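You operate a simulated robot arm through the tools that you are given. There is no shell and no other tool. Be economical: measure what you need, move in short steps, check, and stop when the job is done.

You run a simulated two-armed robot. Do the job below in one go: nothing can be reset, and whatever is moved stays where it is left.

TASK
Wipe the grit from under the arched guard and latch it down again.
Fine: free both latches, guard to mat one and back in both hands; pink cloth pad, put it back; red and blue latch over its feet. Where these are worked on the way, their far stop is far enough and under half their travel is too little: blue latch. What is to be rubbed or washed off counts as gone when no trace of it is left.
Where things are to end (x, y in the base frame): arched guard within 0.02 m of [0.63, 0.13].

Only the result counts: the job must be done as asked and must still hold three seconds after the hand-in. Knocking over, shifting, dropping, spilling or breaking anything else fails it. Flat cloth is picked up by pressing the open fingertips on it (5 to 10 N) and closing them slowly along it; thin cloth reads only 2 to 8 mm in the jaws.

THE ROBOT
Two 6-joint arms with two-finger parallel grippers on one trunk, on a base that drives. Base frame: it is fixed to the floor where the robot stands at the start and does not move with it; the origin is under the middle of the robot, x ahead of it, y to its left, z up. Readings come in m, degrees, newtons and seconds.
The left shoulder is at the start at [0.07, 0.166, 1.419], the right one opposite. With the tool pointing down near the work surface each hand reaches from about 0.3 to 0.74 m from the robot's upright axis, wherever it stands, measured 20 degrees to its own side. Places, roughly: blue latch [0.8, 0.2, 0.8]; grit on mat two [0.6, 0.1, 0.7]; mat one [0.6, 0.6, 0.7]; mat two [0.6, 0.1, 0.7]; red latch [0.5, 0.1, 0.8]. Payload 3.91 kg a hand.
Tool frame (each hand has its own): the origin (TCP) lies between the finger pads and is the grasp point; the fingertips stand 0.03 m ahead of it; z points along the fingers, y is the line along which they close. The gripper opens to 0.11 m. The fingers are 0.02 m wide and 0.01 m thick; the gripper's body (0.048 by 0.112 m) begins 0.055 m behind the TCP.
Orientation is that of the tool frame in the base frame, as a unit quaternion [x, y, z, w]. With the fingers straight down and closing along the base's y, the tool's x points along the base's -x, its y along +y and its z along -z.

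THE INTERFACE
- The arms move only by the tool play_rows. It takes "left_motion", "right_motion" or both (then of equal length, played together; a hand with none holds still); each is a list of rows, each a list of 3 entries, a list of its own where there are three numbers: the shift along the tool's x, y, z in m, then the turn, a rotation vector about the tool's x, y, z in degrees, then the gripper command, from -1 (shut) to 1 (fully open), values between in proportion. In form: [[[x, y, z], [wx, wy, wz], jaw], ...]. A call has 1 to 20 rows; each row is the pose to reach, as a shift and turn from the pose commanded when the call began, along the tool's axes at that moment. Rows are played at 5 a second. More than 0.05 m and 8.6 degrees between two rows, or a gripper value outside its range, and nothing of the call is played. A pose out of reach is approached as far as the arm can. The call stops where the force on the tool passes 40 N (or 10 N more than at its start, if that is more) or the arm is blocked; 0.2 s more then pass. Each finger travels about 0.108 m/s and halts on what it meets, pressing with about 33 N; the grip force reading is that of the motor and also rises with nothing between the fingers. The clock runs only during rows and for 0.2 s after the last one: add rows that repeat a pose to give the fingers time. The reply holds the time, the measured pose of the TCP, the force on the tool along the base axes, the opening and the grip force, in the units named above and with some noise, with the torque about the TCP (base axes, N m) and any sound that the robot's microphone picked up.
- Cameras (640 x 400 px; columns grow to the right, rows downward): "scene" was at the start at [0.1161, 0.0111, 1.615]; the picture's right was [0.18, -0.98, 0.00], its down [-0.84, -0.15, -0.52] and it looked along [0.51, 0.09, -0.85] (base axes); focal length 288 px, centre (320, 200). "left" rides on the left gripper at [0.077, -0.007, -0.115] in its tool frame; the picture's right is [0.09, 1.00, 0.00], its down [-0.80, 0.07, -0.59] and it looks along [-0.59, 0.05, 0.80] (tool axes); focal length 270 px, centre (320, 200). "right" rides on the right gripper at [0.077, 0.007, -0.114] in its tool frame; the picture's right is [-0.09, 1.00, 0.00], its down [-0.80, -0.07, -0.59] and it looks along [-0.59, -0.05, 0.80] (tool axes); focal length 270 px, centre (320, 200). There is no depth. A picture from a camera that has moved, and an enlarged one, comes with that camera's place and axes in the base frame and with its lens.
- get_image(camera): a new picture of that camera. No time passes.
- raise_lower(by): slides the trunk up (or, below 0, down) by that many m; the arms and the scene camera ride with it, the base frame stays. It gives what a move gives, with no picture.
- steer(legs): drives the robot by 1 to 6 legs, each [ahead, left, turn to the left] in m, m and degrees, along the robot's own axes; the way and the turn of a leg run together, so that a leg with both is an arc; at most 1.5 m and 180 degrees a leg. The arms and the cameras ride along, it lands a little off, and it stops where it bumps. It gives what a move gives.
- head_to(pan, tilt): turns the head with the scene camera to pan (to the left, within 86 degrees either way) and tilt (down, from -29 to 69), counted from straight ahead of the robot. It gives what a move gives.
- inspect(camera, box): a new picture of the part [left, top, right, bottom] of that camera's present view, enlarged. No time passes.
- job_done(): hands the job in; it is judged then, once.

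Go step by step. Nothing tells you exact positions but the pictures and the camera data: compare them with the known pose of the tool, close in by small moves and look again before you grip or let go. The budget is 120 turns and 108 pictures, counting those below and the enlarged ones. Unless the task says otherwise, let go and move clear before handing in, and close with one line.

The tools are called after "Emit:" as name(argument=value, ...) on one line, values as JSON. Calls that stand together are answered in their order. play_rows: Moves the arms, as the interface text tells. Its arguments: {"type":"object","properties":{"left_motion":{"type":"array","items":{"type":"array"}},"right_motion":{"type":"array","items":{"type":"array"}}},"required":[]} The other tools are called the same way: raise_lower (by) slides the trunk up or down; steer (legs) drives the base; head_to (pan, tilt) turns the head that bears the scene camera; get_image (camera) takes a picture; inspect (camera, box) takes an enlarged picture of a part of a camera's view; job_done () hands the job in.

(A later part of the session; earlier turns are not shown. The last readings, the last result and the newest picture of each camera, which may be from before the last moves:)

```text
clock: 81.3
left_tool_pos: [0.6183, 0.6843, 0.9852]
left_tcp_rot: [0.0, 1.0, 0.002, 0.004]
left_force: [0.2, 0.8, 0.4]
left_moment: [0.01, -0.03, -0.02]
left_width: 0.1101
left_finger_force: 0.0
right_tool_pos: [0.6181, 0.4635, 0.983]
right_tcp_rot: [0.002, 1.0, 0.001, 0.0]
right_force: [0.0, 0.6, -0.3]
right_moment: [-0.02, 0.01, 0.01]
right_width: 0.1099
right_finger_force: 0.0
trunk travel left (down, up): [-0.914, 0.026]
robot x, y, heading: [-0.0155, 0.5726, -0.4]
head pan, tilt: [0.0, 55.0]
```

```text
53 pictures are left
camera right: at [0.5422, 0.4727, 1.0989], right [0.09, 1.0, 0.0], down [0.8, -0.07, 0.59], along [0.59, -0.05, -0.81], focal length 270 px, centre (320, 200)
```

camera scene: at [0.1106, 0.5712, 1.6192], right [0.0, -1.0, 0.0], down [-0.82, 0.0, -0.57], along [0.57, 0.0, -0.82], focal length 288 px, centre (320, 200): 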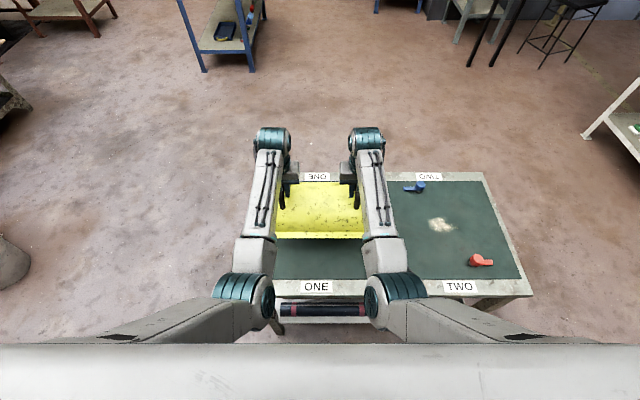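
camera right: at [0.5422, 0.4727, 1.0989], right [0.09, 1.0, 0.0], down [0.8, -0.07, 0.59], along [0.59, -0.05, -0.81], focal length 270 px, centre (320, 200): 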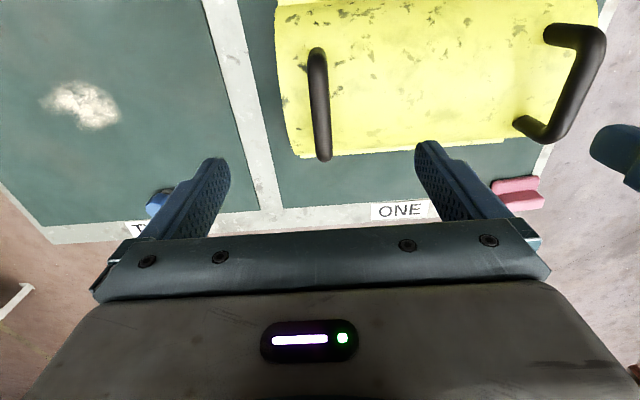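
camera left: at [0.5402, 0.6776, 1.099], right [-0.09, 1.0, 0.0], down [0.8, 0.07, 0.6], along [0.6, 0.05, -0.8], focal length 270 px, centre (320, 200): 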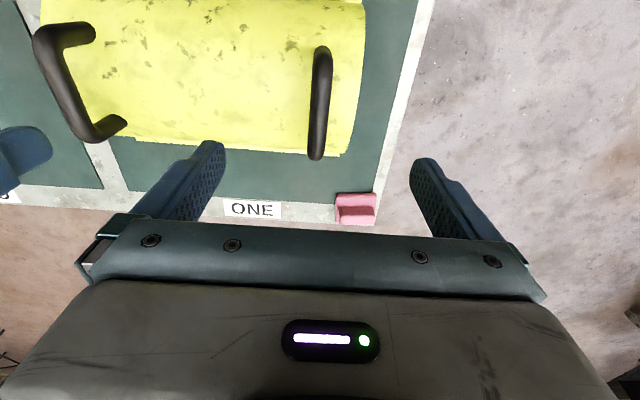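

Guard rests on mat one. For the pad at about (0.813, 0.760) I'll park the right hand over mat two, drive ahead 0.1 m, move the left hand above the pad and lower the trunk a bit for reach.

Emit:
play_rows(right_motion=[[[0, -0.04, 0], [0, 0, 0], 1], [[0, -0.08, 0], [0, 0, 0], 1], [[0, -0.12, 0], [0, 0, 0], 1], [[0, -0.16, 0], [0, 0, 0], 1], [[0, -0.2, 0], [0, 0, 0], 1], [[0, -0.2, 0], [0, 0, 0], 1]])

Emit:
steer(legs=[[0.1, 0, 0]])

Emit:
play_rows(left_motion=[[[-0.03, 0.025, 0], [0, 0, 0], 1], [[-0.06, 0.05, 0], [0, 0, 0], 1], [[-0.092, 0.076, 0], [0, 0, 0], 1], [[-0.092, 0.076, 0], [0, 0, 0], 1]])

Emit:
get_image(camera="left")

```text
clock: 82.7
left_tool_pos: [0.6185, 0.6866, 0.9837]
left_tcp_rot: [0.001, 1.0, 0.002, 0.004]
left_force: [0.6, 0.3, -0.1]
left_moment: [-0.01, 0.0, 0.0]
left_width: 0.1101
left_finger_force: 0.1
right_tool_pos: [0.6184, 0.2674, 0.9833]
right_tcp_rot: [0.001, 1.0, 0.0, -0.001]
right_force: [-0.3, 1.1, -0.3]
right_moment: [0.0, 0.0, 0.0]
right_width: 0.11
right_finger_force: 0.1
trunk travel left (down, up): [-0.914, 0.026]
robot x, y, heading: [-0.0113, 0.5707, -0.3]
head pan, tilt: [0.0, 55.0]
```

```text
clock: 83.8
left_tool_pos: [0.7155, 0.6855, 0.9856]
left_tcp_rot: [0.001, 1.0, 0.002, 0.005]
left_force: [-0.5, 0.8, 0.1]
left_moment: [0.02, -0.02, 0.03]
left_width: 0.11
left_finger_force: 0.0
right_tool_pos: [0.7135, 0.2669, 0.9856]
right_tcp_rot: [0.002, 1.0, 0.001, 0.001]
right_force: [-1.4, 0.6, 0.6]
right_moment: [-0.03, 0.0, 0.04]
right_width: 0.1102
right_finger_force: 0.0
trunk travel left (down, up): [-0.914, 0.026]
robot x, y, heading: [0.0853, 0.5757, -0.1]
head pan, tilt: [0.0, 55.0]
```

```text
clock: 84.8
left_tool_pos: [0.8098, 0.7615, 0.9848]
left_tcp_rot: [0.001, 1.0, 0.002, 0.005]
left_force: [-0.4, -0.1, -0.3]
left_moment: [-0.02, -0.03, -0.01]
left_width: 0.1099
left_finger_force: 0.1
right_tool_pos: [0.7166, 0.266, 0.9835]
right_tcp_rot: [0.002, 1.0, 0.0, -0.001]
right_force: [0.2, 0.8, 0.0]
right_moment: [0.02, 0.0, 0.0]
right_width: 0.11
right_finger_force: 0.0
trunk travel left (down, up): [-0.914, 0.026]
robot x, y, heading: [0.0851, 0.5729, -0.2]
head pan, tilt: [0.0, 55.0]
```

```text
52 pictures are left
camera left: at [0.7313, 0.7545, 1.0996], right [-0.09, 1.0, 0.0], down [0.8, 0.07, 0.6], along [0.6, 0.05, -0.8], focal length 270 px, centre (320, 200)
```

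left: 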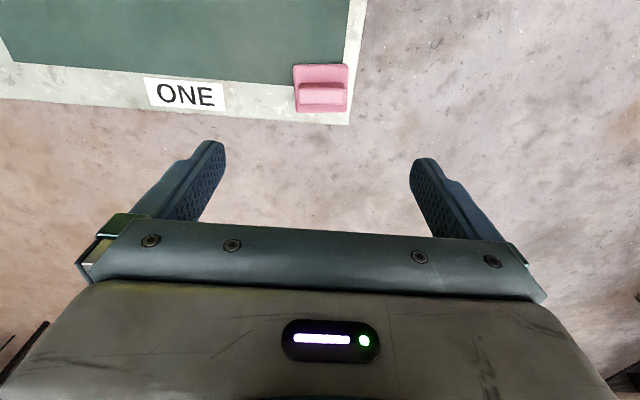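

The pad has a base plus a central ridge running along y, at about (0.820, 0.764), ridge top z ~0.765. Lower the trunk 0.1 and look closer.

Emit:
raise_lower(by=-0.1)

Emit:
get_image(camera="left")

```text
clock: 86.1
left_tool_pos: [0.8096, 0.761, 0.8848]
left_tcp_rot: [0.001, 1.0, 0.002, 0.005]
left_force: [0.0, 0.2, 0.1]
left_moment: [0.02, -0.01, 0.0]
left_width: 0.1101
left_finger_force: 0.1
right_tool_pos: [0.7177, 0.2661, 0.8829]
right_tcp_rot: [0.001, 1.0, 0.0, -0.001]
right_force: [0.2, -0.1, -0.2]
right_moment: [-0.02, 0.0, 0.0]
right_width: 0.1103
right_finger_force: 0.2
trunk travel left (down, up): [-0.814, 0.126]
robot x, y, heading: [0.087, 0.5752, 0.0]
head pan, tilt: [0.0, 55.0]
```

```text
51 pictures are left
camera left: at [0.7313, 0.7546, 0.9996], right [-0.09, 1.0, 0.0], down [0.8, 0.07, 0.6], along [0.6, 0.05, -0.8], focal length 270 px, centre (320, 200)
```

left: 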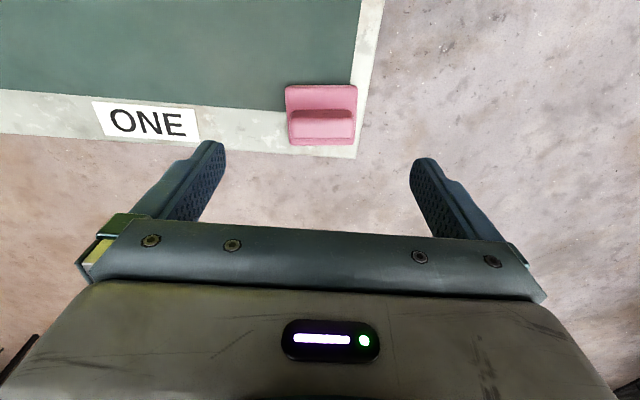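

Descend so the tips sit just above the pad's base and close on the ridge ends.

Emit:
play_rows(left_motion=[[[-0.013, 0.003, 0.04], [0, 0, 0], 1], [[-0.013, 0.003, 0.08], [0, 0, 0], 1], [[-0.013, 0.003, 0.104], [0, 0, 0], 1], [[-0.013, 0.003, 0.104], [0, 0, 0], 0.6], [[-0.013, 0.003, 0.104], [0, 0, 0], 0.2], [[-0.013, 0.003, 0.104], [0, 0, 0], -0.1], [[-0.013, 0.003, 0.104], [0, 0, 0], -0.3], [[-0.013, 0.003, 0.104], [0, 0, 0], -0.3]])

Emit:
get_image(camera="left")

```text
clock: 87.9
left_tool_pos: [0.8244, 0.7648, 0.7805]
left_tcp_rot: [0.002, 1.0, 0.002, 0.004]
left_force: [0.3, 0.3, 0.6]
left_moment: [0.04, 0.0, 0.03]
left_width: 0.0602
left_finger_force: 32.9
right_tool_pos: [0.7157, 0.2667, 0.8823]
right_tcp_rot: [0.002, 1.0, 0.001, -0.001]
right_force: [-1.1, 0.8, -0.7]
right_moment: [0.0, 0.01, 0.0]
right_width: 0.1098
right_finger_force: 0.2
trunk travel left (down, up): [-0.814, 0.126]
robot x, y, heading: [0.0879, 0.5737, -0.2]
head pan, tilt: [0.0, 55.0]
```

```text
50 pictures are left
camera left: at [0.7461, 0.7581, 0.8949], right [-0.09, 1.0, 0.0], down [0.8, 0.07, 0.6], along [0.6, 0.05, -0.8], focal length 270 px, centre (320, 200)
```

left: 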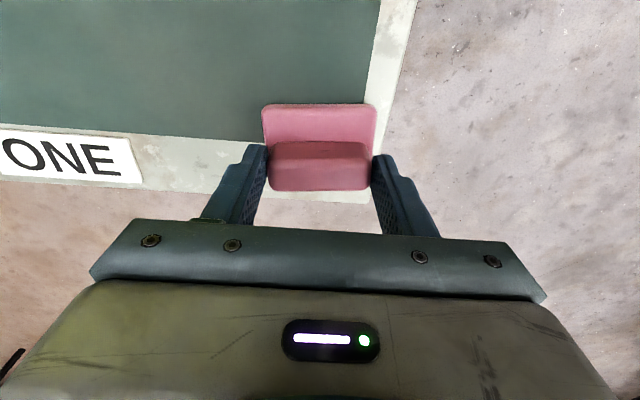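

Pad gripped by its ridge (60 mm); its home is TCP (0.824, 0.765, 0.781). Lift it, raise the trunk back, and drive back and right toward mat two.

Emit:
play_rows(left_motion=[[[0, 0, -0.01], [0, 0, 0], -0.3], [[0, 0, -0.025], [0, 0, 0], -0.3], [[0, 0, -0.04], [0, 0, 0], -0.3], [[0, 0, -0.055], [0, 0, 0], -0.3], [[0, 0, -0.07], [0, 0, 0], -0.3], [[0, 0, -0.09], [0, 0, 0], -0.3]])

Emit:
raise_lower(by=0.1)

Emit:
get_image(camera="left")

```text
clock: 89.3
left_tool_pos: [0.8227, 0.7646, 0.8719]
left_tcp_rot: [0.002, 1.0, 0.001, 0.004]
left_force: [-0.4, 0.2, -0.8]
left_moment: [-0.03, 0.02, -0.03]
left_width: 0.06
left_finger_force: 32.7
right_tool_pos: [0.7164, 0.2675, 0.8831]
right_tcp_rot: [0.002, 1.0, 0.001, 0.0]
right_force: [0.6, 0.0, 0.3]
right_moment: [-0.03, 0.01, -0.01]
right_width: 0.1099
right_finger_force: 0.0
trunk travel left (down, up): [-0.814, 0.126]
robot x, y, heading: [0.0877, 0.5745, -0.2]
head pan, tilt: [0.0, 55.0]
```

```text
clock: 90.7
left_tool_pos: [0.8223, 0.7648, 0.9709]
left_tcp_rot: [0.001, 1.0, 0.002, 0.004]
left_force: [0.4, 0.1, -0.5]
left_moment: [0.03, 0.0, -0.01]
left_width: 0.0597
left_finger_force: 33.1
right_tool_pos: [0.7166, 0.2666, 0.9821]
right_tcp_rot: [0.001, 1.0, 0.001, -0.001]
right_force: [-0.4, 0.1, 0.7]
right_moment: [-0.02, -0.02, 0.0]
right_width: 0.1102
right_finger_force: 0.1
trunk travel left (down, up): [-0.914, 0.026]
robot x, y, heading: [0.0847, 0.5738, 0.0]
head pan, tilt: [0.0, 55.0]
```

```text
49 pictures are left
camera left: at [0.7455, 0.7568, 1.0858], right [-0.09, 1.0, 0.0], down [0.8, 0.07, 0.6], along [0.6, 0.05, -0.8], focal length 270 px, centre (320, 200)
```

left: 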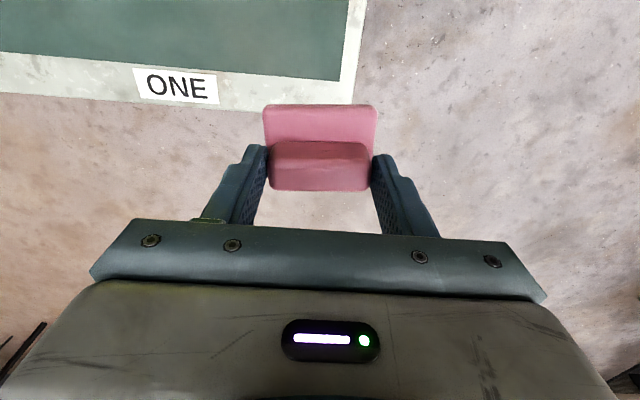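

Pad is held. Drive to mat two.

Emit:
steer(legs=[[-0.085, -0.63, 0]])

Emit:
get_image(camera="scene")

Emit:
get_image(camera="left")

```text
clock: 94.2
left_tool_pos: [0.7383, 0.1336, 0.9696]
left_tcp_rot: [0.001, 1.0, 0.002, 0.004]
left_force: [0.1, -0.3, -1.2]
left_moment: [0.01, 0.03, 0.02]
left_width: 0.0597
left_finger_force: 32.9
right_tool_pos: [0.6319, -0.3641, 0.983]
right_tcp_rot: [0.003, 1.0, 0.0, -0.001]
right_force: [-0.2, -0.3, -0.6]
right_moment: [-0.04, 0.0, -0.01]
right_width: 0.1101
right_finger_force: 0.0
trunk travel left (down, up): [-0.914, 0.026]
robot x, y, heading: [0.0009, -0.0592, -0.2]
head pan, tilt: [0.0, 55.0]
```

```text
48 pictures are left
camera scene: at [0.1227, -0.0559, 1.6194], right [0.0, -1.0, 0.0], down [-0.82, 0.0, -0.57], along [0.57, 0.0, -0.82], focal length 288 px, centre (320, 200)
```

scene: 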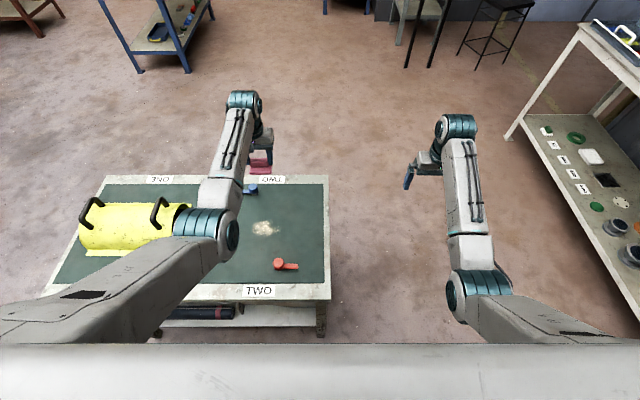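

```text
47 pictures are left
camera left: at [0.6602, 0.1268, 1.0857], right [-0.08, 1.0, 0.0], down [0.8, 0.07, 0.6], along [0.6, 0.05, -0.8], focal length 270 px, centre (320, 200)
```

left: 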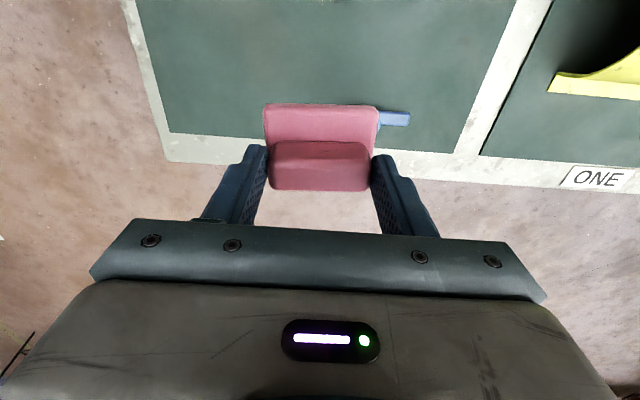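

Let me zoom on the grit to size it.

Emit:
inspect(camera="scene", box=[225, 190, 305, 240])

```text
8.00 times, centred on (265, 215) of scene
camera zoom: at [0.1227, -0.0559, 1.6194], right [0.0, -1.0, 0.0], down [-0.82, 0.0, -0.57], along [0.57, 0.0, -0.82], focal length 2302 px, centre (760, 80)
```

zoom: 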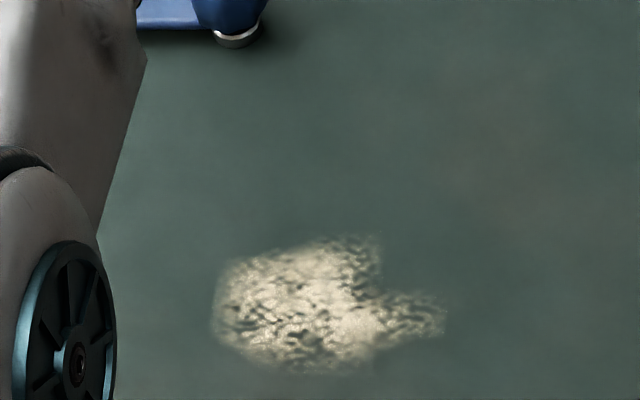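

Grit spans about x 0.586–0.657, y 0.081–0.186. Bring the pad over it and lower near the surface.

Emit:
play_rows(left_motion=[[[0.04, 0, 0], [0, 0, 0], -0.3], [[0.08, 0, 0], [0, 0, 0], -0.3], [[0.116, 0, 0.02], [0, 0, 0], -0.3], [[0.116, 0, 0.06], [0, 0, 0], -0.3], [[0.116, 0, 0.1], [0, 0, 0], -0.3], [[0.116, 0, 0.14], [0, 0, 0], -0.3], [[0.116, 0, 0.17], [0, 0, 0], -0.3], [[0.116, 0, 0.18], [0, 0, 0], -0.3], [[0.116, 0, 0.184], [0, 0, 0], -0.3], [[0.116, 0, 0.187], [0, 0, 0], -0.3], [[0.116, 0, 0.187], [0, 0, 0], -0.3]])

```text
clock: 96.6
left_tool_pos: [0.6241, 0.1342, 0.784]
left_tcp_rot: [0.001, 1.0, 0.002, 0.005]
left_force: [-0.1, -1.2, -0.7]
left_moment: [0.02, 0.0, -0.02]
left_width: 0.0594
left_finger_force: 32.8
right_tool_pos: [0.6305, -0.3647, 0.9825]
right_tcp_rot: [0.003, 1.0, 0.001, -0.001]
right_force: [-0.5, 0.8, 0.8]
right_moment: [0.0, 0.0, 0.0]
right_width: 0.1099
right_finger_force: 0.0
trunk travel left (down, up): [-0.914, 0.026]
robot x, y, heading: [-0.0012, -0.0556, 0.1]
head pan, tilt: [0.0, 55.0]
```

Lower in 1 mm steps to find contact.

Emit:
play_rows(left_motion=[[[0, 0, 0.001], [0, 0, 0], -0.3], [[0, 0, 0.002], [0, 0, 0], -0.3], [[0, 0, 0.003], [0, 0, 0], -0.3], [[0, 0, 0.003], [0, 0, 0], -0.3]])

```text
clock: 97.6
left_tool_pos: [0.6241, 0.1342, 0.7799]
left_tcp_rot: [0.001, 1.0, 0.001, 0.005]
left_force: [-1.0, -0.3, -0.8]
left_moment: [0.01, 0.0, 0.0]
left_width: 0.0592
left_finger_force: 33.3
right_tool_pos: [0.631, -0.3651, 0.9829]
right_tcp_rot: [0.003, 1.0, 0.001, -0.001]
right_force: [0.0, -0.5, 0.6]
right_moment: [-0.02, 0.01, 0.01]
right_width: 0.11
right_finger_force: 0.1
trunk travel left (down, up): [-0.914, 0.026]
robot x, y, heading: [0.0003, -0.0572, -0.1]
head pan, tilt: [0.0, 55.0]
```

Emit:
play_rows(left_motion=[[[0, 0, 0.001], [0, 0, 0], -0.3], [[0, 0, 0.002], [0, 0, 0], -0.3], [[0, 0, 0.002], [0, 0, 0], -0.3]])

```text
clock: 98.4
left_tool_pos: [0.6229, 0.1346, 0.7803]
left_tcp_rot: [0.002, 1.0, 0.002, 0.006]
left_force: [0.9, 1.4, 11.1]
left_moment: [-0.33, 0.09, 0.06]
left_width: 0.0591
left_finger_force: 32.8
right_tool_pos: [0.6292, -0.3654, 0.9829]
right_tcp_rot: [0.002, 1.0, 0.001, 0.0]
right_force: [-0.6, -0.5, 0.1]
right_moment: [0.0, 0.0, 0.0]
right_width: 0.1101
right_finger_force: 0.0
trunk travel left (down, up): [-0.914, 0.026]
robot x, y, heading: [0.0012, -0.0564, 0.1]
head pan, tilt: [0.0, 55.0]
```

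Contact with 11 N. Now serpentine strokes over the patch.

Emit:
play_rows(left_motion=[[[0.012, 0.02, 0], [0, 0, 0], -0.3], [[0.023, 0.04, 0], [0, 0, 0], -0.3], [[0.023, 0.065, 0], [0, 0, 0], -0.3], [[0.023, 0.039, 0], [0, 0, 0], -0.3], [[0.023, 0.013, 0], [0, 0, 0], -0.3], [[0.023, -0.013, 0], [0, 0, 0], -0.3], [[0.023, -0.039, 0], [0, 0, 0], -0.3], [[0.023, -0.065, 0], [0, 0, 0], -0.3], [[0.0, -0.065, 0], [0, 0, 0], -0.3], [[0.0, -0.039, 0], [0, 0, 0], -0.3], [[0.0, -0.013, 0], [0, 0, 0], -0.3], [[0.0, 0.013, 0], [0, 0, 0], -0.3], [[0.0, 0.039, 0], [0, 0, 0], -0.3], [[0.0, 0.065, 0], [0, 0, 0], -0.3], [[-0.023, 0.065, 0], [0, 0, 0], -0.3], [[-0.023, 0.039, 0], [0, 0, 0], -0.3], [[-0.023, 0.013, 0], [0, 0, 0], -0.3], [[-0.023, -0.013, 0], [0, 0, 0], -0.3], [[-0.023, -0.039, 0], [0, 0, 0], -0.3], [[-0.023, -0.065, 0], [0, 0, 0], -0.3]])

Emit:
inspect(camera="scene", box=[205, 180, 333, 260])

```text
clock: 102.6
left_tool_pos: [0.6462, 0.0683, 0.7793]
left_tcp_rot: [0.002, 1.0, 0.002, 0.006]
left_force: [-0.7, 4.3, 15.0]
left_moment: [0.01, 0.12, -0.01]
left_width: 0.0589
left_finger_force: 33.2
right_tool_pos: [0.6301, -0.3655, 0.9839]
right_tcp_rot: [0.002, 1.0, 0.001, 0.001]
right_force: [0.7, -0.7, -0.1]
right_moment: [-0.01, 0.03, -0.02]
right_width: 0.11
right_finger_force: 0.1
trunk travel left (down, up): [-0.914, 0.026]
robot x, y, heading: [0.0037, -0.0572, -0.1]
head pan, tilt: [0.0, 55.0]
```

```text
5.00 times, centred on (269, 220) of scene
camera zoom: at [0.1194, -0.0582, 1.6197], right [0.0, -1.0, 0.0], down [-0.82, 0.0, -0.57], along [0.57, 0.0, -0.82], focal length 1439 px, centre (575, 100)
```

zoom: 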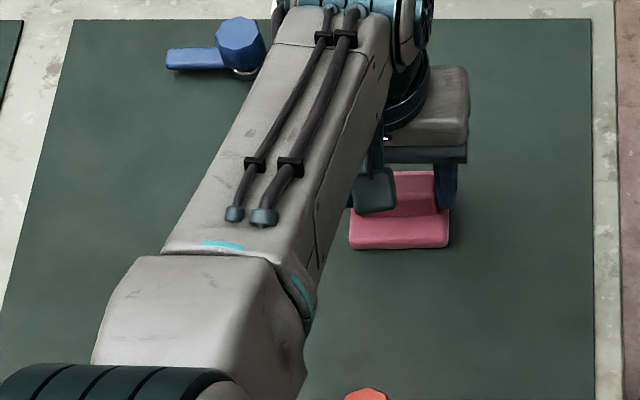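

Looks clean where visible. One more, wider pass with offset lines to be sure.

Emit:
play_rows(left_motion=[[[-0.019, 0.0, 0], [0, 0, 0], -0.3], [[-0.019, 0.033, 0], [0, 0, 0], -0.3], [[-0.019, 0.066, 0], [0, 0, 0], -0.3], [[-0.019, 0.099, 0], [0, 0, 0], -0.3], [[-0.019, 0.132, 0], [0, 0, 0], -0.3], [[0.011, 0.132, 0], [0, 0, 0], -0.3], [[0.011, 0.099, 0], [0, 0, 0], -0.3], [[0.011, 0.066, 0], [0, 0, 0], -0.3], [[0.011, 0.033, 0], [0, 0, 0], -0.3], [[0.011, 0.0, 0], [0, 0, 0], -0.3], [[0.034, 0.0, 0], [0, 0, 0], -0.3], [[0.034, 0.033, 0], [0, 0, 0], -0.3], [[0.034, 0.066, 0], [0, 0, 0], -0.3], [[0.034, 0.099, 0], [0, 0, 0], -0.3], [[0.034, 0.132, 0], [0, 0, 0], -0.3], [[0.061, 0.132, 0], [0, 0, 0], -0.3], [[0.061, 0.099, 0], [0, 0, 0], -0.3], [[0.061, 0.066, 0], [0, 0, 0], -0.3], [[0.061, 0.033, 0], [0, 0, 0], -0.3], [[0.061, 0.0, 0], [0, 0, 0], -0.3]])

Emit:
play_rows(left_motion=[[[0, 0, -0.03], [0, 0, 0], -0.3], [[0, 0, -0.07], [0, 0, 0], -0.3], [[0, 0, -0.11], [0, 0, 0], -0.3], [[-0.03, 0, -0.15], [0, 0, 0], -0.3], [[-0.07, 0, -0.18], [0, 0, 0], -0.3], [[-0.11, 0, -0.19], [0, 0, 0], -0.3], [[-0.15, 0.02, -0.19], [0, 0, 0], -0.3], [[-0.153, 0.06, -0.19], [0, 0, 0], -0.3], [[-0.153, 0.066, -0.19], [0, 0, 0], -0.3]])

Emit:
inspect(camera="scene", box=[205, 180, 333, 260])

```text
clock: 106.8
left_tool_pos: [0.5832, 0.0693, 0.7797]
left_tcp_rot: [0.002, 1.0, 0.003, 0.006]
left_force: [-1.8, 10.4, 25.7]
left_moment: [0.2, -0.03, -0.02]
left_width: 0.0591
left_finger_force: 33.0
right_tool_pos: [0.6282, -0.3651, 0.984]
right_tcp_rot: [0.003, 1.0, 0.001, 0.0]
right_force: [0.4, 0.8, 0.1]
right_moment: [0.05, 0.02, 0.02]
right_width: 0.11
right_finger_force: 0.1
trunk travel left (down, up): [-0.914, 0.026]
robot x, y, heading: [-0.0006, -0.0581, 0.1]
head pan, tilt: [0.0, 55.0]
```

```text
clock: 108.8
left_tool_pos: [0.7363, 0.1345, 0.9694]
left_tcp_rot: [0.002, 1.0, 0.003, 0.005]
left_force: [0.1, -0.1, 0.1]
left_moment: [0.01, -0.01, 0.02]
left_width: 0.0591
left_finger_force: 33.3
right_tool_pos: [0.6294, -0.3649, 0.9827]
right_tcp_rot: [0.003, 1.0, 0.001, -0.001]
right_force: [0.4, -0.3, 0.8]
right_moment: [0.02, 0.0, 0.02]
right_width: 0.1103
right_finger_force: 0.1
trunk travel left (down, up): [-0.914, 0.026]
robot x, y, heading: [0.0037, -0.0573, -0.1]
head pan, tilt: [0.0, 55.0]
```

```text
5.00 times, centred on (269, 220) of scene
camera zoom: at [0.1214, -0.0578, 1.6195], right [0.0, -1.0, 0.0], down [-0.82, 0.0, -0.57], along [0.57, 0.0, -0.82], focal length 1439 px, centre (575, 100)
```

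zoom: 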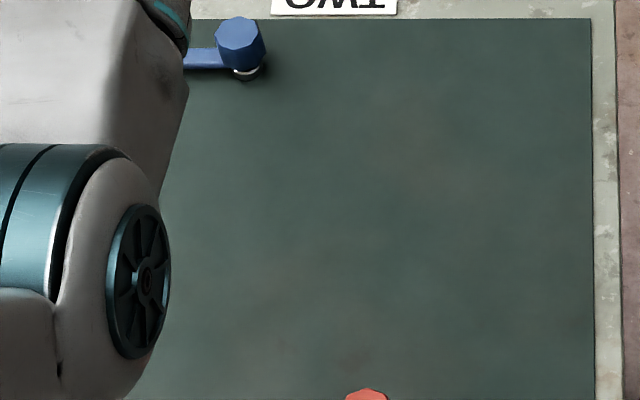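

Grit appears gone. Take the pad home: reverse the drive, then lower the trunk.

Emit:
steer(legs=[[0.085, 0.63, 0]])

Emit:
raise_lower(by=-0.1)

Emit:
get_image(camera="left")

```text
clock: 112.3
left_tool_pos: [0.822, 0.7564, 0.9697]
left_tcp_rot: [0.002, 1.0, 0.003, 0.004]
left_force: [0.1, 0.4, 0.0]
left_moment: [0.03, 0.03, -0.04]
left_width: 0.0589
left_finger_force: 33.1
right_tool_pos: [0.7169, 0.256, 0.9826]
right_tcp_rot: [0.003, 1.0, 0.001, -0.001]
right_force: [-0.3, 0.6, 0.1]
right_moment: [0.01, -0.01, 0.02]
right_width: 0.11
right_finger_force: 0.0
trunk travel left (down, up): [-0.914, 0.026]
robot x, y, heading: [0.0862, 0.5687, 0.0]
head pan, tilt: [0.0, 55.0]
```

```text
clock: 113.7
left_tool_pos: [0.8237, 0.7574, 0.8693]
left_tcp_rot: [0.002, 1.0, 0.002, 0.005]
left_force: [0.6, 0.5, -0.5]
left_moment: [0.05, -0.02, 0.02]
left_width: 0.0589
left_finger_force: 32.7
right_tool_pos: [0.716, 0.259, 0.883]
right_tcp_rot: [0.002, 1.0, 0.0, -0.001]
right_force: [0.6, -0.5, -0.5]
right_moment: [-0.02, 0.0, -0.07]
right_width: 0.1099
right_finger_force: 0.1
trunk travel left (down, up): [-0.814, 0.126]
robot x, y, heading: [0.0863, 0.5651, -0.2]
head pan, tilt: [0.0, 55.0]
```

```text
43 pictures are left
camera left: at [0.7443, 0.7494, 0.9846], right [-0.08, 1.0, 0.0], down [0.8, 0.07, 0.6], along [0.6, 0.05, -0.8], focal length 270 px, centre (320, 200)
```

left: 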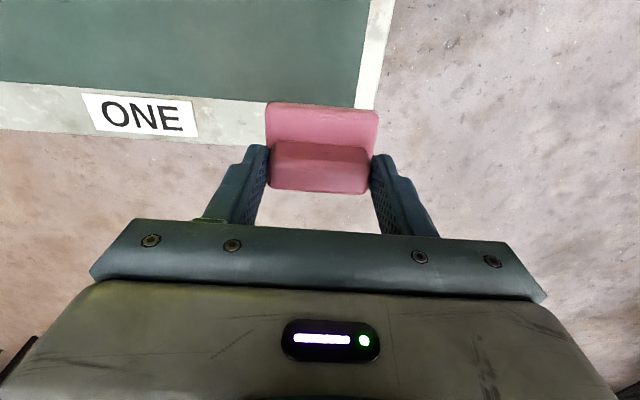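

Shift 7 mm in y and lower the pad to its home.

Emit:
play_rows(left_motion=[[[-0.001, 0.0075, 0.03], [0, 0, 0], -0.3], [[-0.001, 0.0075, 0.06], [0, 0, 0], -0.3], [[-0.001, 0.0075, 0.08], [0, 0, 0], -0.3], [[-0.001, 0.0075, 0.087], [0, 0, 0], -0.3], [[-0.001, 0.0075, 0.089], [0, 0, 0], -0.3], [[-0.001, 0.0075, 0.0905], [0, 0, 0], -0.3], [[-0.001, 0.0075, 0.0905], [0, 0, 0], -0.3]])

Emit:
get_image(camera="left")

```text
clock: 115.3
left_tool_pos: [0.8234, 0.7641, 0.7791]
left_tcp_rot: [0.002, 1.0, 0.002, 0.004]
left_force: [-0.5, 0.0, 3.1]
left_moment: [-0.14, -0.01, 0.01]
left_width: 0.0591
left_finger_force: 32.9
right_tool_pos: [0.716, 0.2572, 0.8826]
right_tcp_rot: [0.003, 1.0, 0.002, -0.001]
right_force: [0.0, 0.1, -0.6]
right_moment: [-0.03, 0.0, -0.01]
right_width: 0.1101
right_finger_force: 0.0
trunk travel left (down, up): [-0.814, 0.126]
robot x, y, heading: [0.0869, 0.5665, -0.3]
head pan, tilt: [0.0, 55.0]
```

```text
42 pictures are left
camera left: at [0.746, 0.7569, 0.8946], right [-0.08, 1.0, 0.0], down [0.8, 0.07, 0.6], along [0.6, 0.05, -0.8], focal length 270 px, centre (320, 200)
```

left: 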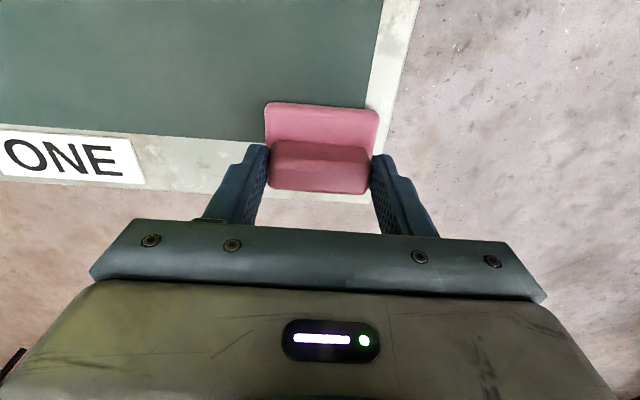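

The pad is touching down in its original spot (matches the earlier picture). Release and rise.

Emit:
play_rows(left_motion=[[[0, 0, 0], [0, 0, 0], 0.1], [[0, 0, 0], [0, 0, 0], 0.5], [[0, 0, 0], [0, 0, 0], 1], [[0, 0, -0.03], [0, 0, 0], 1], [[0, 0, -0.07], [0, 0, 0], 1], [[0, 0, -0.1], [0, 0, 0], 1]])

Emit:
raise_lower(by=0.1)

Emit:
get_image(camera="left")

Emit:
get_image(camera="right")

```text
clock: 116.7
left_tool_pos: [0.8234, 0.7639, 0.8788]
left_tcp_rot: [0.002, 1.0, 0.002, 0.004]
left_force: [-0.3, -0.4, -0.7]
left_moment: [-0.03, 0.01, 0.02]
left_width: 0.1101
left_finger_force: 0.0
right_tool_pos: [0.7168, 0.2574, 0.8839]
right_tcp_rot: [0.003, 1.0, 0.001, -0.002]
right_force: [0.3, -0.2, 0.8]
right_moment: [0.0, 0.04, -0.05]
right_width: 0.1102
right_finger_force: 0.0
trunk travel left (down, up): [-0.814, 0.126]
robot x, y, heading: [0.0866, 0.5676, -0.2]
head pan, tilt: [0.0, 55.0]
```

```text
clock: 118.0
left_tool_pos: [0.8229, 0.764, 0.9778]
left_tcp_rot: [0.001, 1.0, 0.002, 0.003]
left_force: [-0.1, -0.3, -0.7]
left_moment: [0.0, 0.01, -0.02]
left_width: 0.1098
left_finger_force: 0.0
right_tool_pos: [0.7175, 0.2582, 0.9821]
right_tcp_rot: [0.002, 1.0, 0.0, 0.0]
right_force: [0.2, 0.3, 0.7]
right_moment: [-0.01, 0.01, -0.03]
right_width: 0.1102
right_finger_force: 0.0
trunk travel left (down, up): [-0.914, 0.026]
robot x, y, heading: [0.0907, 0.563, 0.1]
head pan, tilt: [0.0, 55.0]
```

```text
41 pictures are left
camera left: at [0.7457, 0.7568, 1.0933], right [-0.08, 1.0, 0.0], down [0.8, 0.07, 0.6], along [0.6, 0.05, -0.8], focal length 270 px, centre (320, 200)
```

left: 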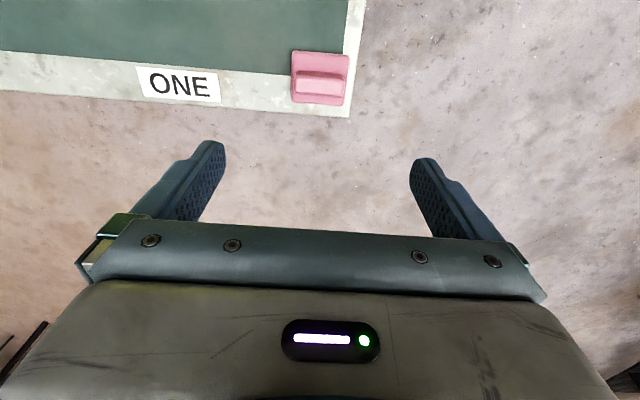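

```text
40 pictures are left
camera right: at [0.6404, 0.2657, 1.0987], right [0.09, 1.0, 0.0], down [0.8, -0.08, 0.59], along [0.59, -0.05, -0.81], focal length 270 px, centre (320, 200)
```

right: 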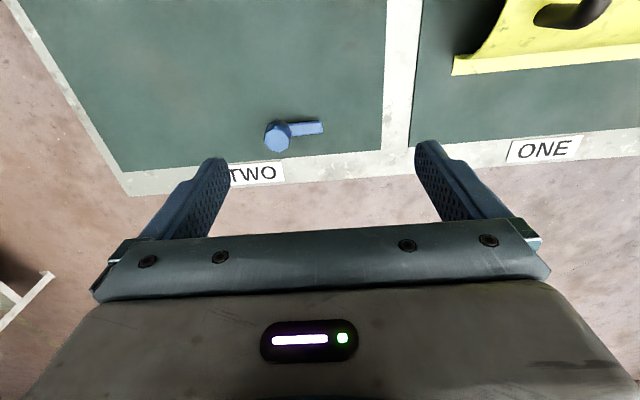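

Pad is back. Back up 0.1 m and bring both hands above the guard's handles again; from here I also view mat two for leftover grit.

Emit:
steer(legs=[[-0.1, 0.008, 0]])

Emit:
get_image(camera="right")

Emit:
play_rows(left_motion=[[[0.03, -0.02, 0], [0, 0, 0], 1], [[0.06, -0.05, 0], [0, 0, 0], 1], [[0.09, -0.08, 0], [0, 0, 0], 1], [[0.103, -0.085, 0], [0, 0, 0], 1], [[0.103, -0.085, 0], [0, 0, 0], 1], [[0.103, -0.085, 0], [0, 0, 0], 1]], right_motion=[[[0, 0.04, 0], [0, 0, 0], 1], [[0, 0.08, 0], [0, 0, 0], 1], [[0, 0.12, 0], [0, 0, 0], 1], [[0, 0.16, 0], [0, 0, 0], 1], [[0, 0.2, 0], [0, 0, 0], 1], [[0, 0.2, 0], [0, 0, 0], 1]])

Emit:
get_image(camera="left")

Emit:
get_image(camera="right")

```text
clock: 119.2
left_tool_pos: [0.7258, 0.773, 0.9753]
left_tcp_rot: [0.002, 1.0, 0.002, 0.002]
left_force: [0.7, 0.2, 0.0]
left_moment: [-0.02, 0.02, 0.02]
left_width: 0.1103
left_finger_force: 0.1
right_tool_pos: [0.621, 0.2653, 0.9802]
right_tcp_rot: [0.002, 1.0, 0.001, -0.002]
right_force: [1.2, -0.7, -0.8]
right_moment: [0.0, 0.04, -0.02]
right_width: 0.1099
right_finger_force: 0.0
trunk travel left (down, up): [-0.914, 0.026]
robot x, y, heading: [-0.0139, 0.5753, 0.0]
head pan, tilt: [0.0, 55.0]
```

```text
39 pictures are left
camera right: at [0.5439, 0.2739, 1.0968], right [0.09, 1.0, 0.0], down [0.8, -0.08, 0.59], along [0.59, -0.05, -0.81], focal length 270 px, centre (320, 200)
```

right: 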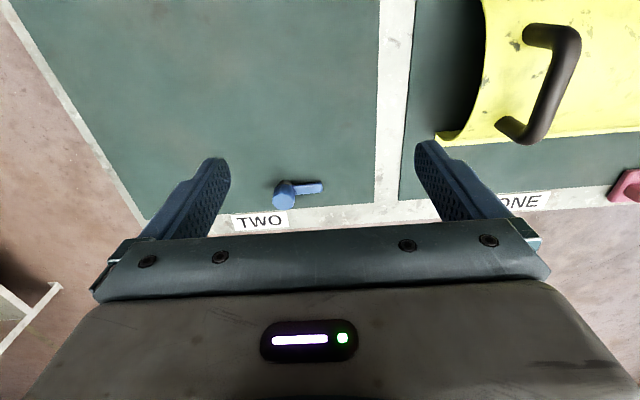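

```text
clock: 120.5
left_tool_pos: [0.618, 0.6865, 0.978]
left_tcp_rot: [0.002, 1.0, 0.002, 0.005]
left_force: [0.0, -0.6, -0.2]
left_moment: [-0.01, 0.03, -0.01]
left_width: 0.1101
left_finger_force: 0.1
right_tool_pos: [0.6176, 0.4644, 0.9841]
right_tcp_rot: [0.002, 1.0, 0.0, 0.001]
right_force: [0.4, 1.1, -0.6]
right_moment: [-0.01, 0.04, -0.01]
right_width: 0.1103
right_finger_force: 0.1
trunk travel left (down, up): [-0.914, 0.026]
robot x, y, heading: [-0.015, 0.5774, 0.2]
head pan, tilt: [0.0, 55.0]
```

```text
38 pictures are left
camera left: at [0.5416, 0.6789, 1.0934], right [-0.08, 1.0, 0.0], down [0.8, 0.06, 0.6], along [0.6, 0.05, -0.8], focal length 270 px, centre (320, 200)
```

left: 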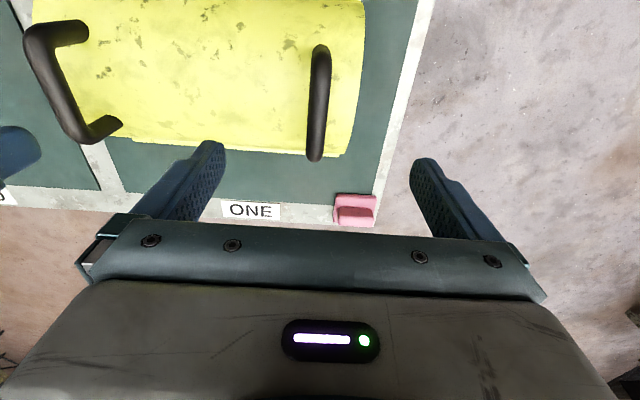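

```text
37 pictures are left
camera right: at [0.5407, 0.4738, 1.0996], right [0.09, 1.0, 0.0], down [0.8, -0.08, 0.59], along [0.59, -0.05, -0.8], focal length 270 px, centre (320, 200)
```

right: 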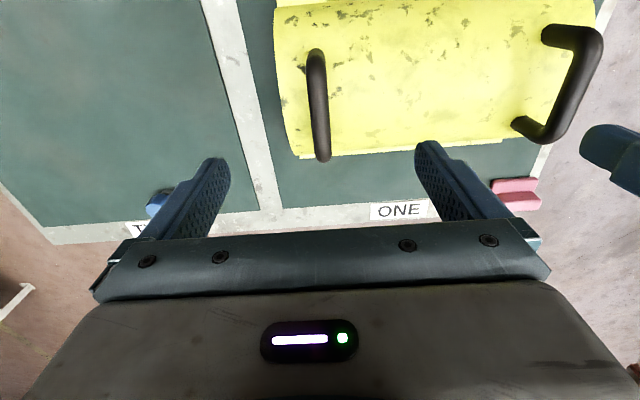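

Mat two is clean and hands are aligned. Lower to the same grip depth and close.

Emit:
play_rows(left_motion=[[[0, -0.001, 0.045], [0, 0, 0], 1], [[0, -0.001, 0.09], [0, 0, 0], 1], [[0, -0.001, 0.12], [0, 0, 0], 1], [[0, -0.001, 0.132], [0, 0, 0], 1], [[0, -0.001, 0.132], [0, 0, 0], 0.3], [[0, -0.001, 0.132], [0, 0, 0], -0.3], [[0, -0.001, 0.132], [0, 0, 0], -0.8], [[0, -0.001, 0.132], [0, 0, 0], -1], [[0, -0.001, 0.132], [0, 0, 0], -1], [[0, -0.001, 0.132], [0, 0, 0], -1]], right_motion=[[[0, 0, 0.045], [0, 0, 0], 1], [[0, 0, 0.09], [0, 0, 0], 1], [[0, 0, 0.125], [0, 0, 0], 1], [[0, 0, 0.138], [0, 0, 0], 1], [[0, 0, 0.138], [0, 0, 0], 0.3], [[0, 0, 0.138], [0, 0, 0], -0.3], [[0, 0, 0.138], [0, 0, 0], -0.8], [[0, 0, 0.138], [0, 0, 0], -1], [[0, 0, 0.138], [0, 0, 0], -1], [[0, 0, 0.138], [0, 0, 0], -1]])

```text
clock: 122.8
left_tool_pos: [0.6203, 0.6852, 0.845]
left_tcp_rot: [0.001, 1.0, 0.002, 0.005]
left_force: [-1.5, -9.8, -0.3]
left_moment: [0.08, -0.09, -0.02]
left_width: 0.0174
left_finger_force: 32.7
right_tool_pos: [0.6163, 0.4667, 0.8462]
right_tcp_rot: [0.003, 1.0, 0.001, 0.0]
right_force: [-1.0, 6.6, 0.2]
right_moment: [-0.09, -0.27, 0.04]
right_width: 0.0175
right_finger_force: 33.0
trunk travel left (down, up): [-0.914, 0.026]
robot x, y, heading: [-0.0121, 0.5774, 0.2]
head pan, tilt: [0.0, 55.0]
```

Gripped with little strain. Lift slowly.

Emit:
play_rows(left_motion=[[[0, -0.0003, -0.004], [0, 0, 0], -1], [[0, -0.0003, -0.008], [0, 0, 0], -1], [[0, -0.0003, -0.014], [0, 0, 0], -1], [[0, -0.0003, -0.022], [0, 0, 0], -1], [[0, -0.0003, -0.03], [0, 0, 0], -1], [[0, -0.0003, -0.04], [0, 0, 0], -1], [[0, -0.0003, -0.05], [0, 0, 0], -1], [[0, -0.0003, -0.06], [0, 0, 0], -1], [[0, -0.0003, -0.07], [0, 0, 0], -1], [[0, -0.0003, -0.08], [0, 0, 0], -1], [[0, -0.0003, -0.09], [0, 0, 0], -1], [[0, -0.0003, -0.098], [0, 0, 0], -1], [[0, -0.0003, -0.098], [0, 0, 0], -1]], right_motion=[[[0, 0.0003, -0.004], [0, 0, 0], -1], [[0, 0.0003, -0.008], [0, 0, 0], -1], [[0, 0.0003, -0.014], [0, 0, 0], -1], [[0, 0.0003, -0.022], [0, 0, 0], -1], [[0, 0.0003, -0.03], [0, 0, 0], -1], [[0, 0.0003, -0.04], [0, 0, 0], -1], [[0, 0.0003, -0.05], [0, 0, 0], -1], [[0, 0.0003, -0.06], [0, 0, 0], -1], [[0, 0.0003, -0.07], [0, 0, 0], -1], [[0, 0.0003, -0.08], [0, 0, 0], -1], [[0, 0.0003, -0.09], [0, 0, 0], -1], [[0, 0.0003, -0.098], [0, 0, 0], -1], [[0, 0.0003, -0.098], [0, 0, 0], -1]])

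```text
clock: 125.5
left_tool_pos: [0.6217, 0.6862, 0.9411]
left_tcp_rot: [0.002, 1.0, 0.002, 0.004]
left_force: [1.5, -12.7, -5.0]
left_moment: [0.12, -0.33, 0.22]
left_width: 0.0176
left_finger_force: 32.6
right_tool_pos: [0.6179, 0.4671, 0.9412]
right_tcp_rot: [0.002, 1.0, 0.001, -0.002]
right_force: [-1.8, 12.0, -4.5]
right_moment: [-0.1, 0.4, 0.32]
right_width: 0.0175
right_finger_force: 32.8
trunk travel left (down, up): [-0.914, 0.026]
robot x, y, heading: [-0.0131, 0.5722, -0.3]
head pan, tilt: [0.0, 55.0]
```

Guard lifted level. Drive right 0.443 m back over mat two.

Emit:
steer(legs=[[0.004, -0.443, 0]])

Emit:
get_image(camera="scene")

```text
clock: 128.2
left_tool_pos: [0.6247, 0.2451, 0.9422]
left_tcp_rot: [0.002, 1.0, 0.002, 0.004]
left_force: [2.3, -11.1, -4.7]
left_moment: [0.06, 0.19, 0.17]
left_width: 0.0178
left_finger_force: 33.0
right_tool_pos: [0.6216, 0.0249, 0.9417]
right_tcp_rot: [0.003, 1.0, -0.001, -0.002]
right_force: [-1.4, 10.7, -5.0]
right_moment: [-0.09, -0.1, 0.24]
right_width: 0.0176
right_finger_force: 32.7
trunk travel left (down, up): [-0.914, 0.026]
robot x, y, heading: [-0.0077, 0.1337, 0.0]
head pan, tilt: [0.0, 55.0]
```

```text
36 pictures are left
camera scene: at [0.1133, 0.1333, 1.6192], right [0.0, -1.0, 0.0], down [-0.82, 0.0, -0.57], along [0.57, 0.0, -0.82], focal length 288 px, centre (320, 200)
```

scene: 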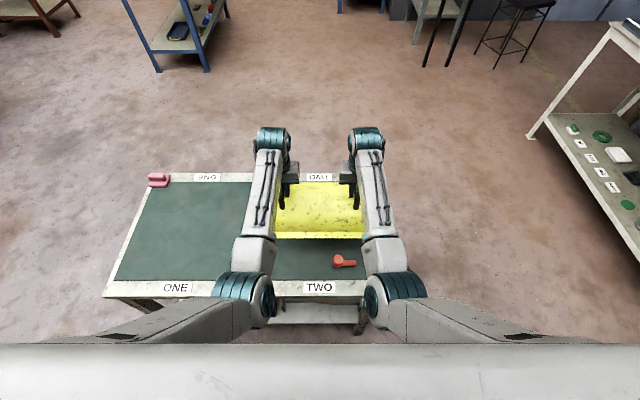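

Position (0.623, 0.135). Lower it onto mat two.

Emit:
play_rows(left_motion=[[[0, -0.002, 0.012], [0, 0, 0], -1], [[0, -0.002, 0.024], [0, 0, 0], -1], [[0, -0.002, 0.036], [0, 0, 0], -1], [[0, -0.002, 0.048], [0, 0, 0], -1], [[0, -0.002, 0.06], [0, 0, 0], -1], [[0, -0.002, 0.072], [0, 0, 0], -1], [[0, -0.002, 0.082], [0, 0, 0], -1], [[0, -0.002, 0.088], [0, 0, 0], -1], [[0, -0.002, 0.092], [0, 0, 0], -1], [[0, -0.002, 0.095], [0, 0, 0], -1], [[0, -0.002, 0.097], [0, 0, 0], -1], [[0, -0.002, 0.097], [0, 0, 0], -1]], right_motion=[[[0, -0.002, 0.012], [0, 0, 0], -1], [[0, -0.002, 0.024], [0, 0, 0], -1], [[0, -0.002, 0.036], [0, 0, 0], -1], [[0, -0.002, 0.048], [0, 0, 0], -1], [[0, -0.002, 0.06], [0, 0, 0], -1], [[0, -0.002, 0.072], [0, 0, 0], -1], [[0, -0.002, 0.082], [0, 0, 0], -1], [[0, -0.002, 0.088], [0, 0, 0], -1], [[0, -0.002, 0.092], [0, 0, 0], -1], [[0, -0.002, 0.095], [0, 0, 0], -1], [[0, -0.002, 0.097], [0, 0, 0], -1], [[0, -0.002, 0.097], [0, 0, 0], -1]])

```text
clock: 130.8
left_tool_pos: [0.6256, 0.2419, 0.8458]
left_tcp_rot: [0.002, 1.0, 0.001, 0.004]
left_force: [3.3, -4.4, -4.3]
left_moment: [-0.02, -0.68, 0.22]
left_width: 0.0177
left_finger_force: 33.1
right_tool_pos: [0.6204, 0.0222, 0.8462]
right_tcp_rot: [0.004, 1.0, 0.001, -0.001]
right_force: [-2.3, 4.5, 1.9]
right_moment: [-0.1, 0.05, 0.3]
right_width: 0.0176
right_finger_force: 33.1
trunk travel left (down, up): [-0.914, 0.026]
robot x, y, heading: [-0.0127, 0.1321, 0.1]
head pan, tilt: [0.0, 55.0]
```

Nearly seated; 2 mm more on the left, 1 mm on the right, then release and rise.

Emit:
play_rows(left_motion=[[[0, 0, 0.001], [0, 0, 0], -1], [[0, 0, 0.002], [0, 0, 0], -1], [[0, 0, 0.002], [0, 0, 0], -1]], right_motion=[[[0, 0, 0.0005], [0, 0, 0], -1], [[0, 0, 0.001], [0, 0, 0], -1], [[0, 0, 0.001], [0, 0, 0], -1]])

Emit:
play_rows(left_motion=[[[0, 0, 0], [0, 0, 0], -0.5], [[0, 0, 0], [0, 0, 0], 0.2], [[0, 0, 0], [0, 0, 0], 0.2], [[0, 0, -0.03], [0, 0, 0], 0.2], [[0, 0, -0.07], [0, 0, 0], 0.5], [[0, 0, -0.11], [0, 0, 0], 1], [[0, 0, -0.14], [0, 0, 0], 1], [[0, 0, -0.14], [0, 0, 0], 1]], right_motion=[[[0, 0, 0], [0, 0, 0], -0.5], [[0, 0, 0], [0, 0, 0], 0.2], [[0, 0, 0], [0, 0, 0], 0.2], [[0, 0, -0.03], [0, 0, 0], 0.2], [[0, 0, -0.07], [0, 0, 0], 0.5], [[0, 0, -0.11], [0, 0, 0], 1], [[0, 0, -0.14], [0, 0, 0], 1], [[0, 0, -0.14], [0, 0, 0], 1]])

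Emit:
get_image(camera="left")

Emit:
inspect(camera="scene", box=[230, 150, 410, 290])

```text
clock: 131.6
left_tool_pos: [0.6238, 0.2423, 0.8453]
left_tcp_rot: [0.002, 1.0, 0.002, 0.005]
left_force: [0.0, -3.6, 5.0]
left_moment: [0.02, 1.01, 0.07]
left_width: 0.0177
left_finger_force: 32.5
right_tool_pos: [0.6206, 0.023, 0.8461]
right_tcp_rot: [0.003, 1.0, 0.001, -0.001]
right_force: [3.4, 5.7, 3.9]
right_moment: [-0.04, 0.51, 0.04]
right_width: 0.0178
right_finger_force: 33.2
trunk travel left (down, up): [-0.914, 0.026]
robot x, y, heading: [-0.0126, 0.1317, -0.4]
head pan, tilt: [0.0, 55.0]
```

```text
clock: 133.4
left_tool_pos: [0.6238, 0.2423, 0.9842]
left_tcp_rot: [0.002, 1.0, 0.001, 0.004]
left_force: [-0.1, -0.5, -0.2]
left_moment: [0.0, 0.02, 0.01]
left_width: 0.1098
left_finger_force: 0.0
right_tool_pos: [0.6208, 0.0219, 0.9857]
right_tcp_rot: [0.003, 1.0, 0.001, -0.001]
right_force: [-0.2, 0.9, 0.9]
right_moment: [0.03, -0.01, 0.0]
right_width: 0.1099
right_finger_force: 0.1
trunk travel left (down, up): [-0.914, 0.026]
robot x, y, heading: [-0.0094, 0.1303, -0.1]
head pan, tilt: [0.0, 55.0]
```

```text
35 pictures are left
camera left: at [0.5457, 0.2347, 1.0995], right [-0.08, 1.0, 0.0], down [0.8, 0.06, 0.6], along [0.6, 0.05, -0.8], focal length 270 px, centre (320, 200)
```

left: 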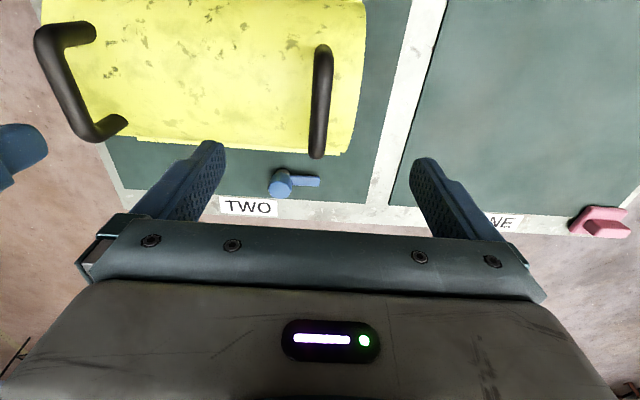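

```text
2.86 times, centred on (320, 220) of scene
camera zoom: at [0.1114, 0.1314, 1.6194], right [0.0, -1.0, 0.0], down [-0.82, 0.0, -0.57], along [0.57, 0.0, -0.82], focal length 822 px, centre (320, 143)
```

zoom: 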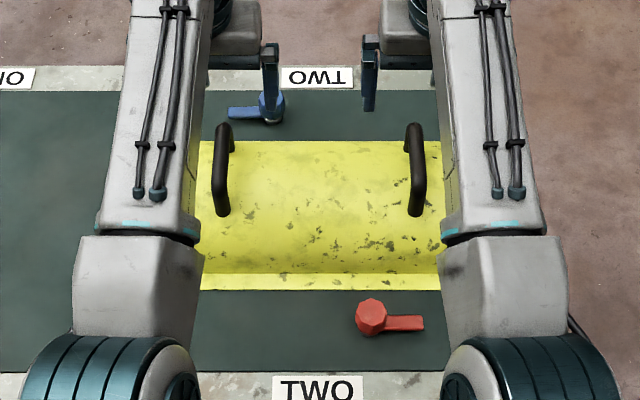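

Guard is back in place at about (0.622, 0.133). Now the blue latch: move the robot to the earlier spot, with the left hand turned ~95° over the knob at (0.780, 0.195).

Emit:
steer(legs=[[0.095, -0.13, 0]])

Emit:
play_rows(left_motion=[[[-0.005, 0.007, 0], [0, 0, 8], 1], [[-0.01, 0.014, 0], [0, 0, 16], 1], [[-0.015, 0.021, 0], [0, 0, 24], 1], [[-0.02, 0.028, 0], [0, 0, 32], 1], [[-0.025, 0.035, 0], [0, 0, 40], 1], [[-0.03, 0.042, 0], [0, 0, 48], 0.8], [[-0.035, 0.05, 0], [0, 0, 56], 0.6], [[-0.04, 0.057, 0], [0, 0, 64], 0.4], [[-0.045, 0.064, 0], [0, 0, 72], 0.2], [[-0.05, 0.071, 0], [0, 0, 80], 0.1], [[-0.055, 0.077, 0], [0, 0, 88], 0], [[-0.061, 0.083, 0], [0, 0, 94], 0], [[-0.061, 0.083, 0], [0, 0, 94], 0]])

Emit:
raise_lower(by=-0.06)

Emit:
get_image(camera="left")

```text
clock: 134.8
left_tool_pos: [0.7171, 0.115, 0.9841]
left_tcp_rot: [0.001, 1.0, 0.001, 0.006]
left_force: [0.0, 0.6, -0.5]
left_moment: [0.0, -0.02, 0.03]
left_width: 0.1101
left_finger_force: 0.1
right_tool_pos: [0.7131, -0.1053, 0.9883]
right_tcp_rot: [0.003, 1.0, 0.0, 0.0]
right_force: [0.1, 0.0, 0.1]
right_moment: [-0.01, -0.02, -0.02]
right_width: 0.1101
right_finger_force: 0.0
trunk travel left (down, up): [-0.914, 0.026]
robot x, y, heading: [0.0902, 0.0023, 0.2]
head pan, tilt: [0.0, 55.0]
```

```text
clock: 137.7
left_tool_pos: [0.7811, 0.1948, 0.9854]
left_tcp_rot: [0.733, 0.68, 0.004, 0.0]
left_force: [0.6, 0.3, 0.2]
left_moment: [-0.05, -0.03, -0.02]
left_width: 0.0551
left_finger_force: 0.1
right_tool_pos: [0.7152, -0.1073, 0.9851]
right_tcp_rot: [0.003, 1.0, 0.001, -0.001]
right_force: [0.5, -0.1, -0.3]
right_moment: [0.01, -0.02, -0.03]
right_width: 0.11
right_finger_force: 0.1
trunk travel left (down, up): [-0.914, 0.026]
robot x, y, heading: [0.0848, 0.0041, -0.3]
head pan, tilt: [0.0, 55.0]
```

```text
clock: 138.7
left_tool_pos: [0.7791, 0.1946, 0.9248]
left_tcp_rot: [0.732, 0.681, 0.005, 0.002]
left_force: [0.4, -0.2, 0.0]
left_moment: [-0.01, -0.01, 0.01]
left_width: 0.055
left_finger_force: 0.0
right_tool_pos: [0.7155, -0.1075, 0.9258]
right_tcp_rot: [0.003, 1.0, 0.001, -0.001]
right_force: [0.6, -0.9, 0.7]
right_moment: [0.0, 0.04, -0.04]
right_width: 0.1101
right_finger_force: 0.1
trunk travel left (down, up): [-0.854, 0.086]
robot x, y, heading: [0.0851, 0.0053, -0.3]
head pan, tilt: [0.0, 55.0]
```

```text
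33 pictures are left
camera left: at [0.7771, 0.2716, 1.0411], right [1.0, 0.01, 0.01], down [0.01, -0.81, 0.59], along [0.02, -0.59, -0.81], focal length 270 px, centre (320, 200)
```

left: 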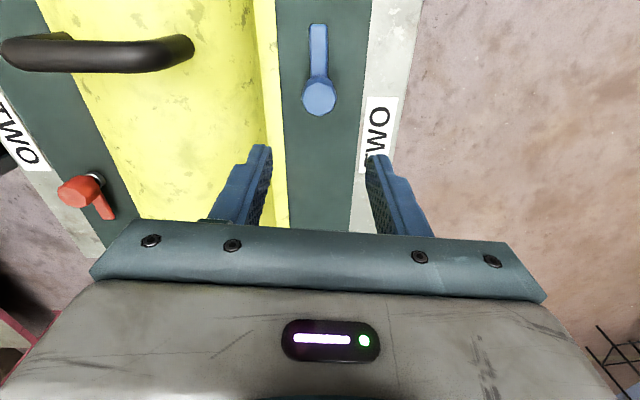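

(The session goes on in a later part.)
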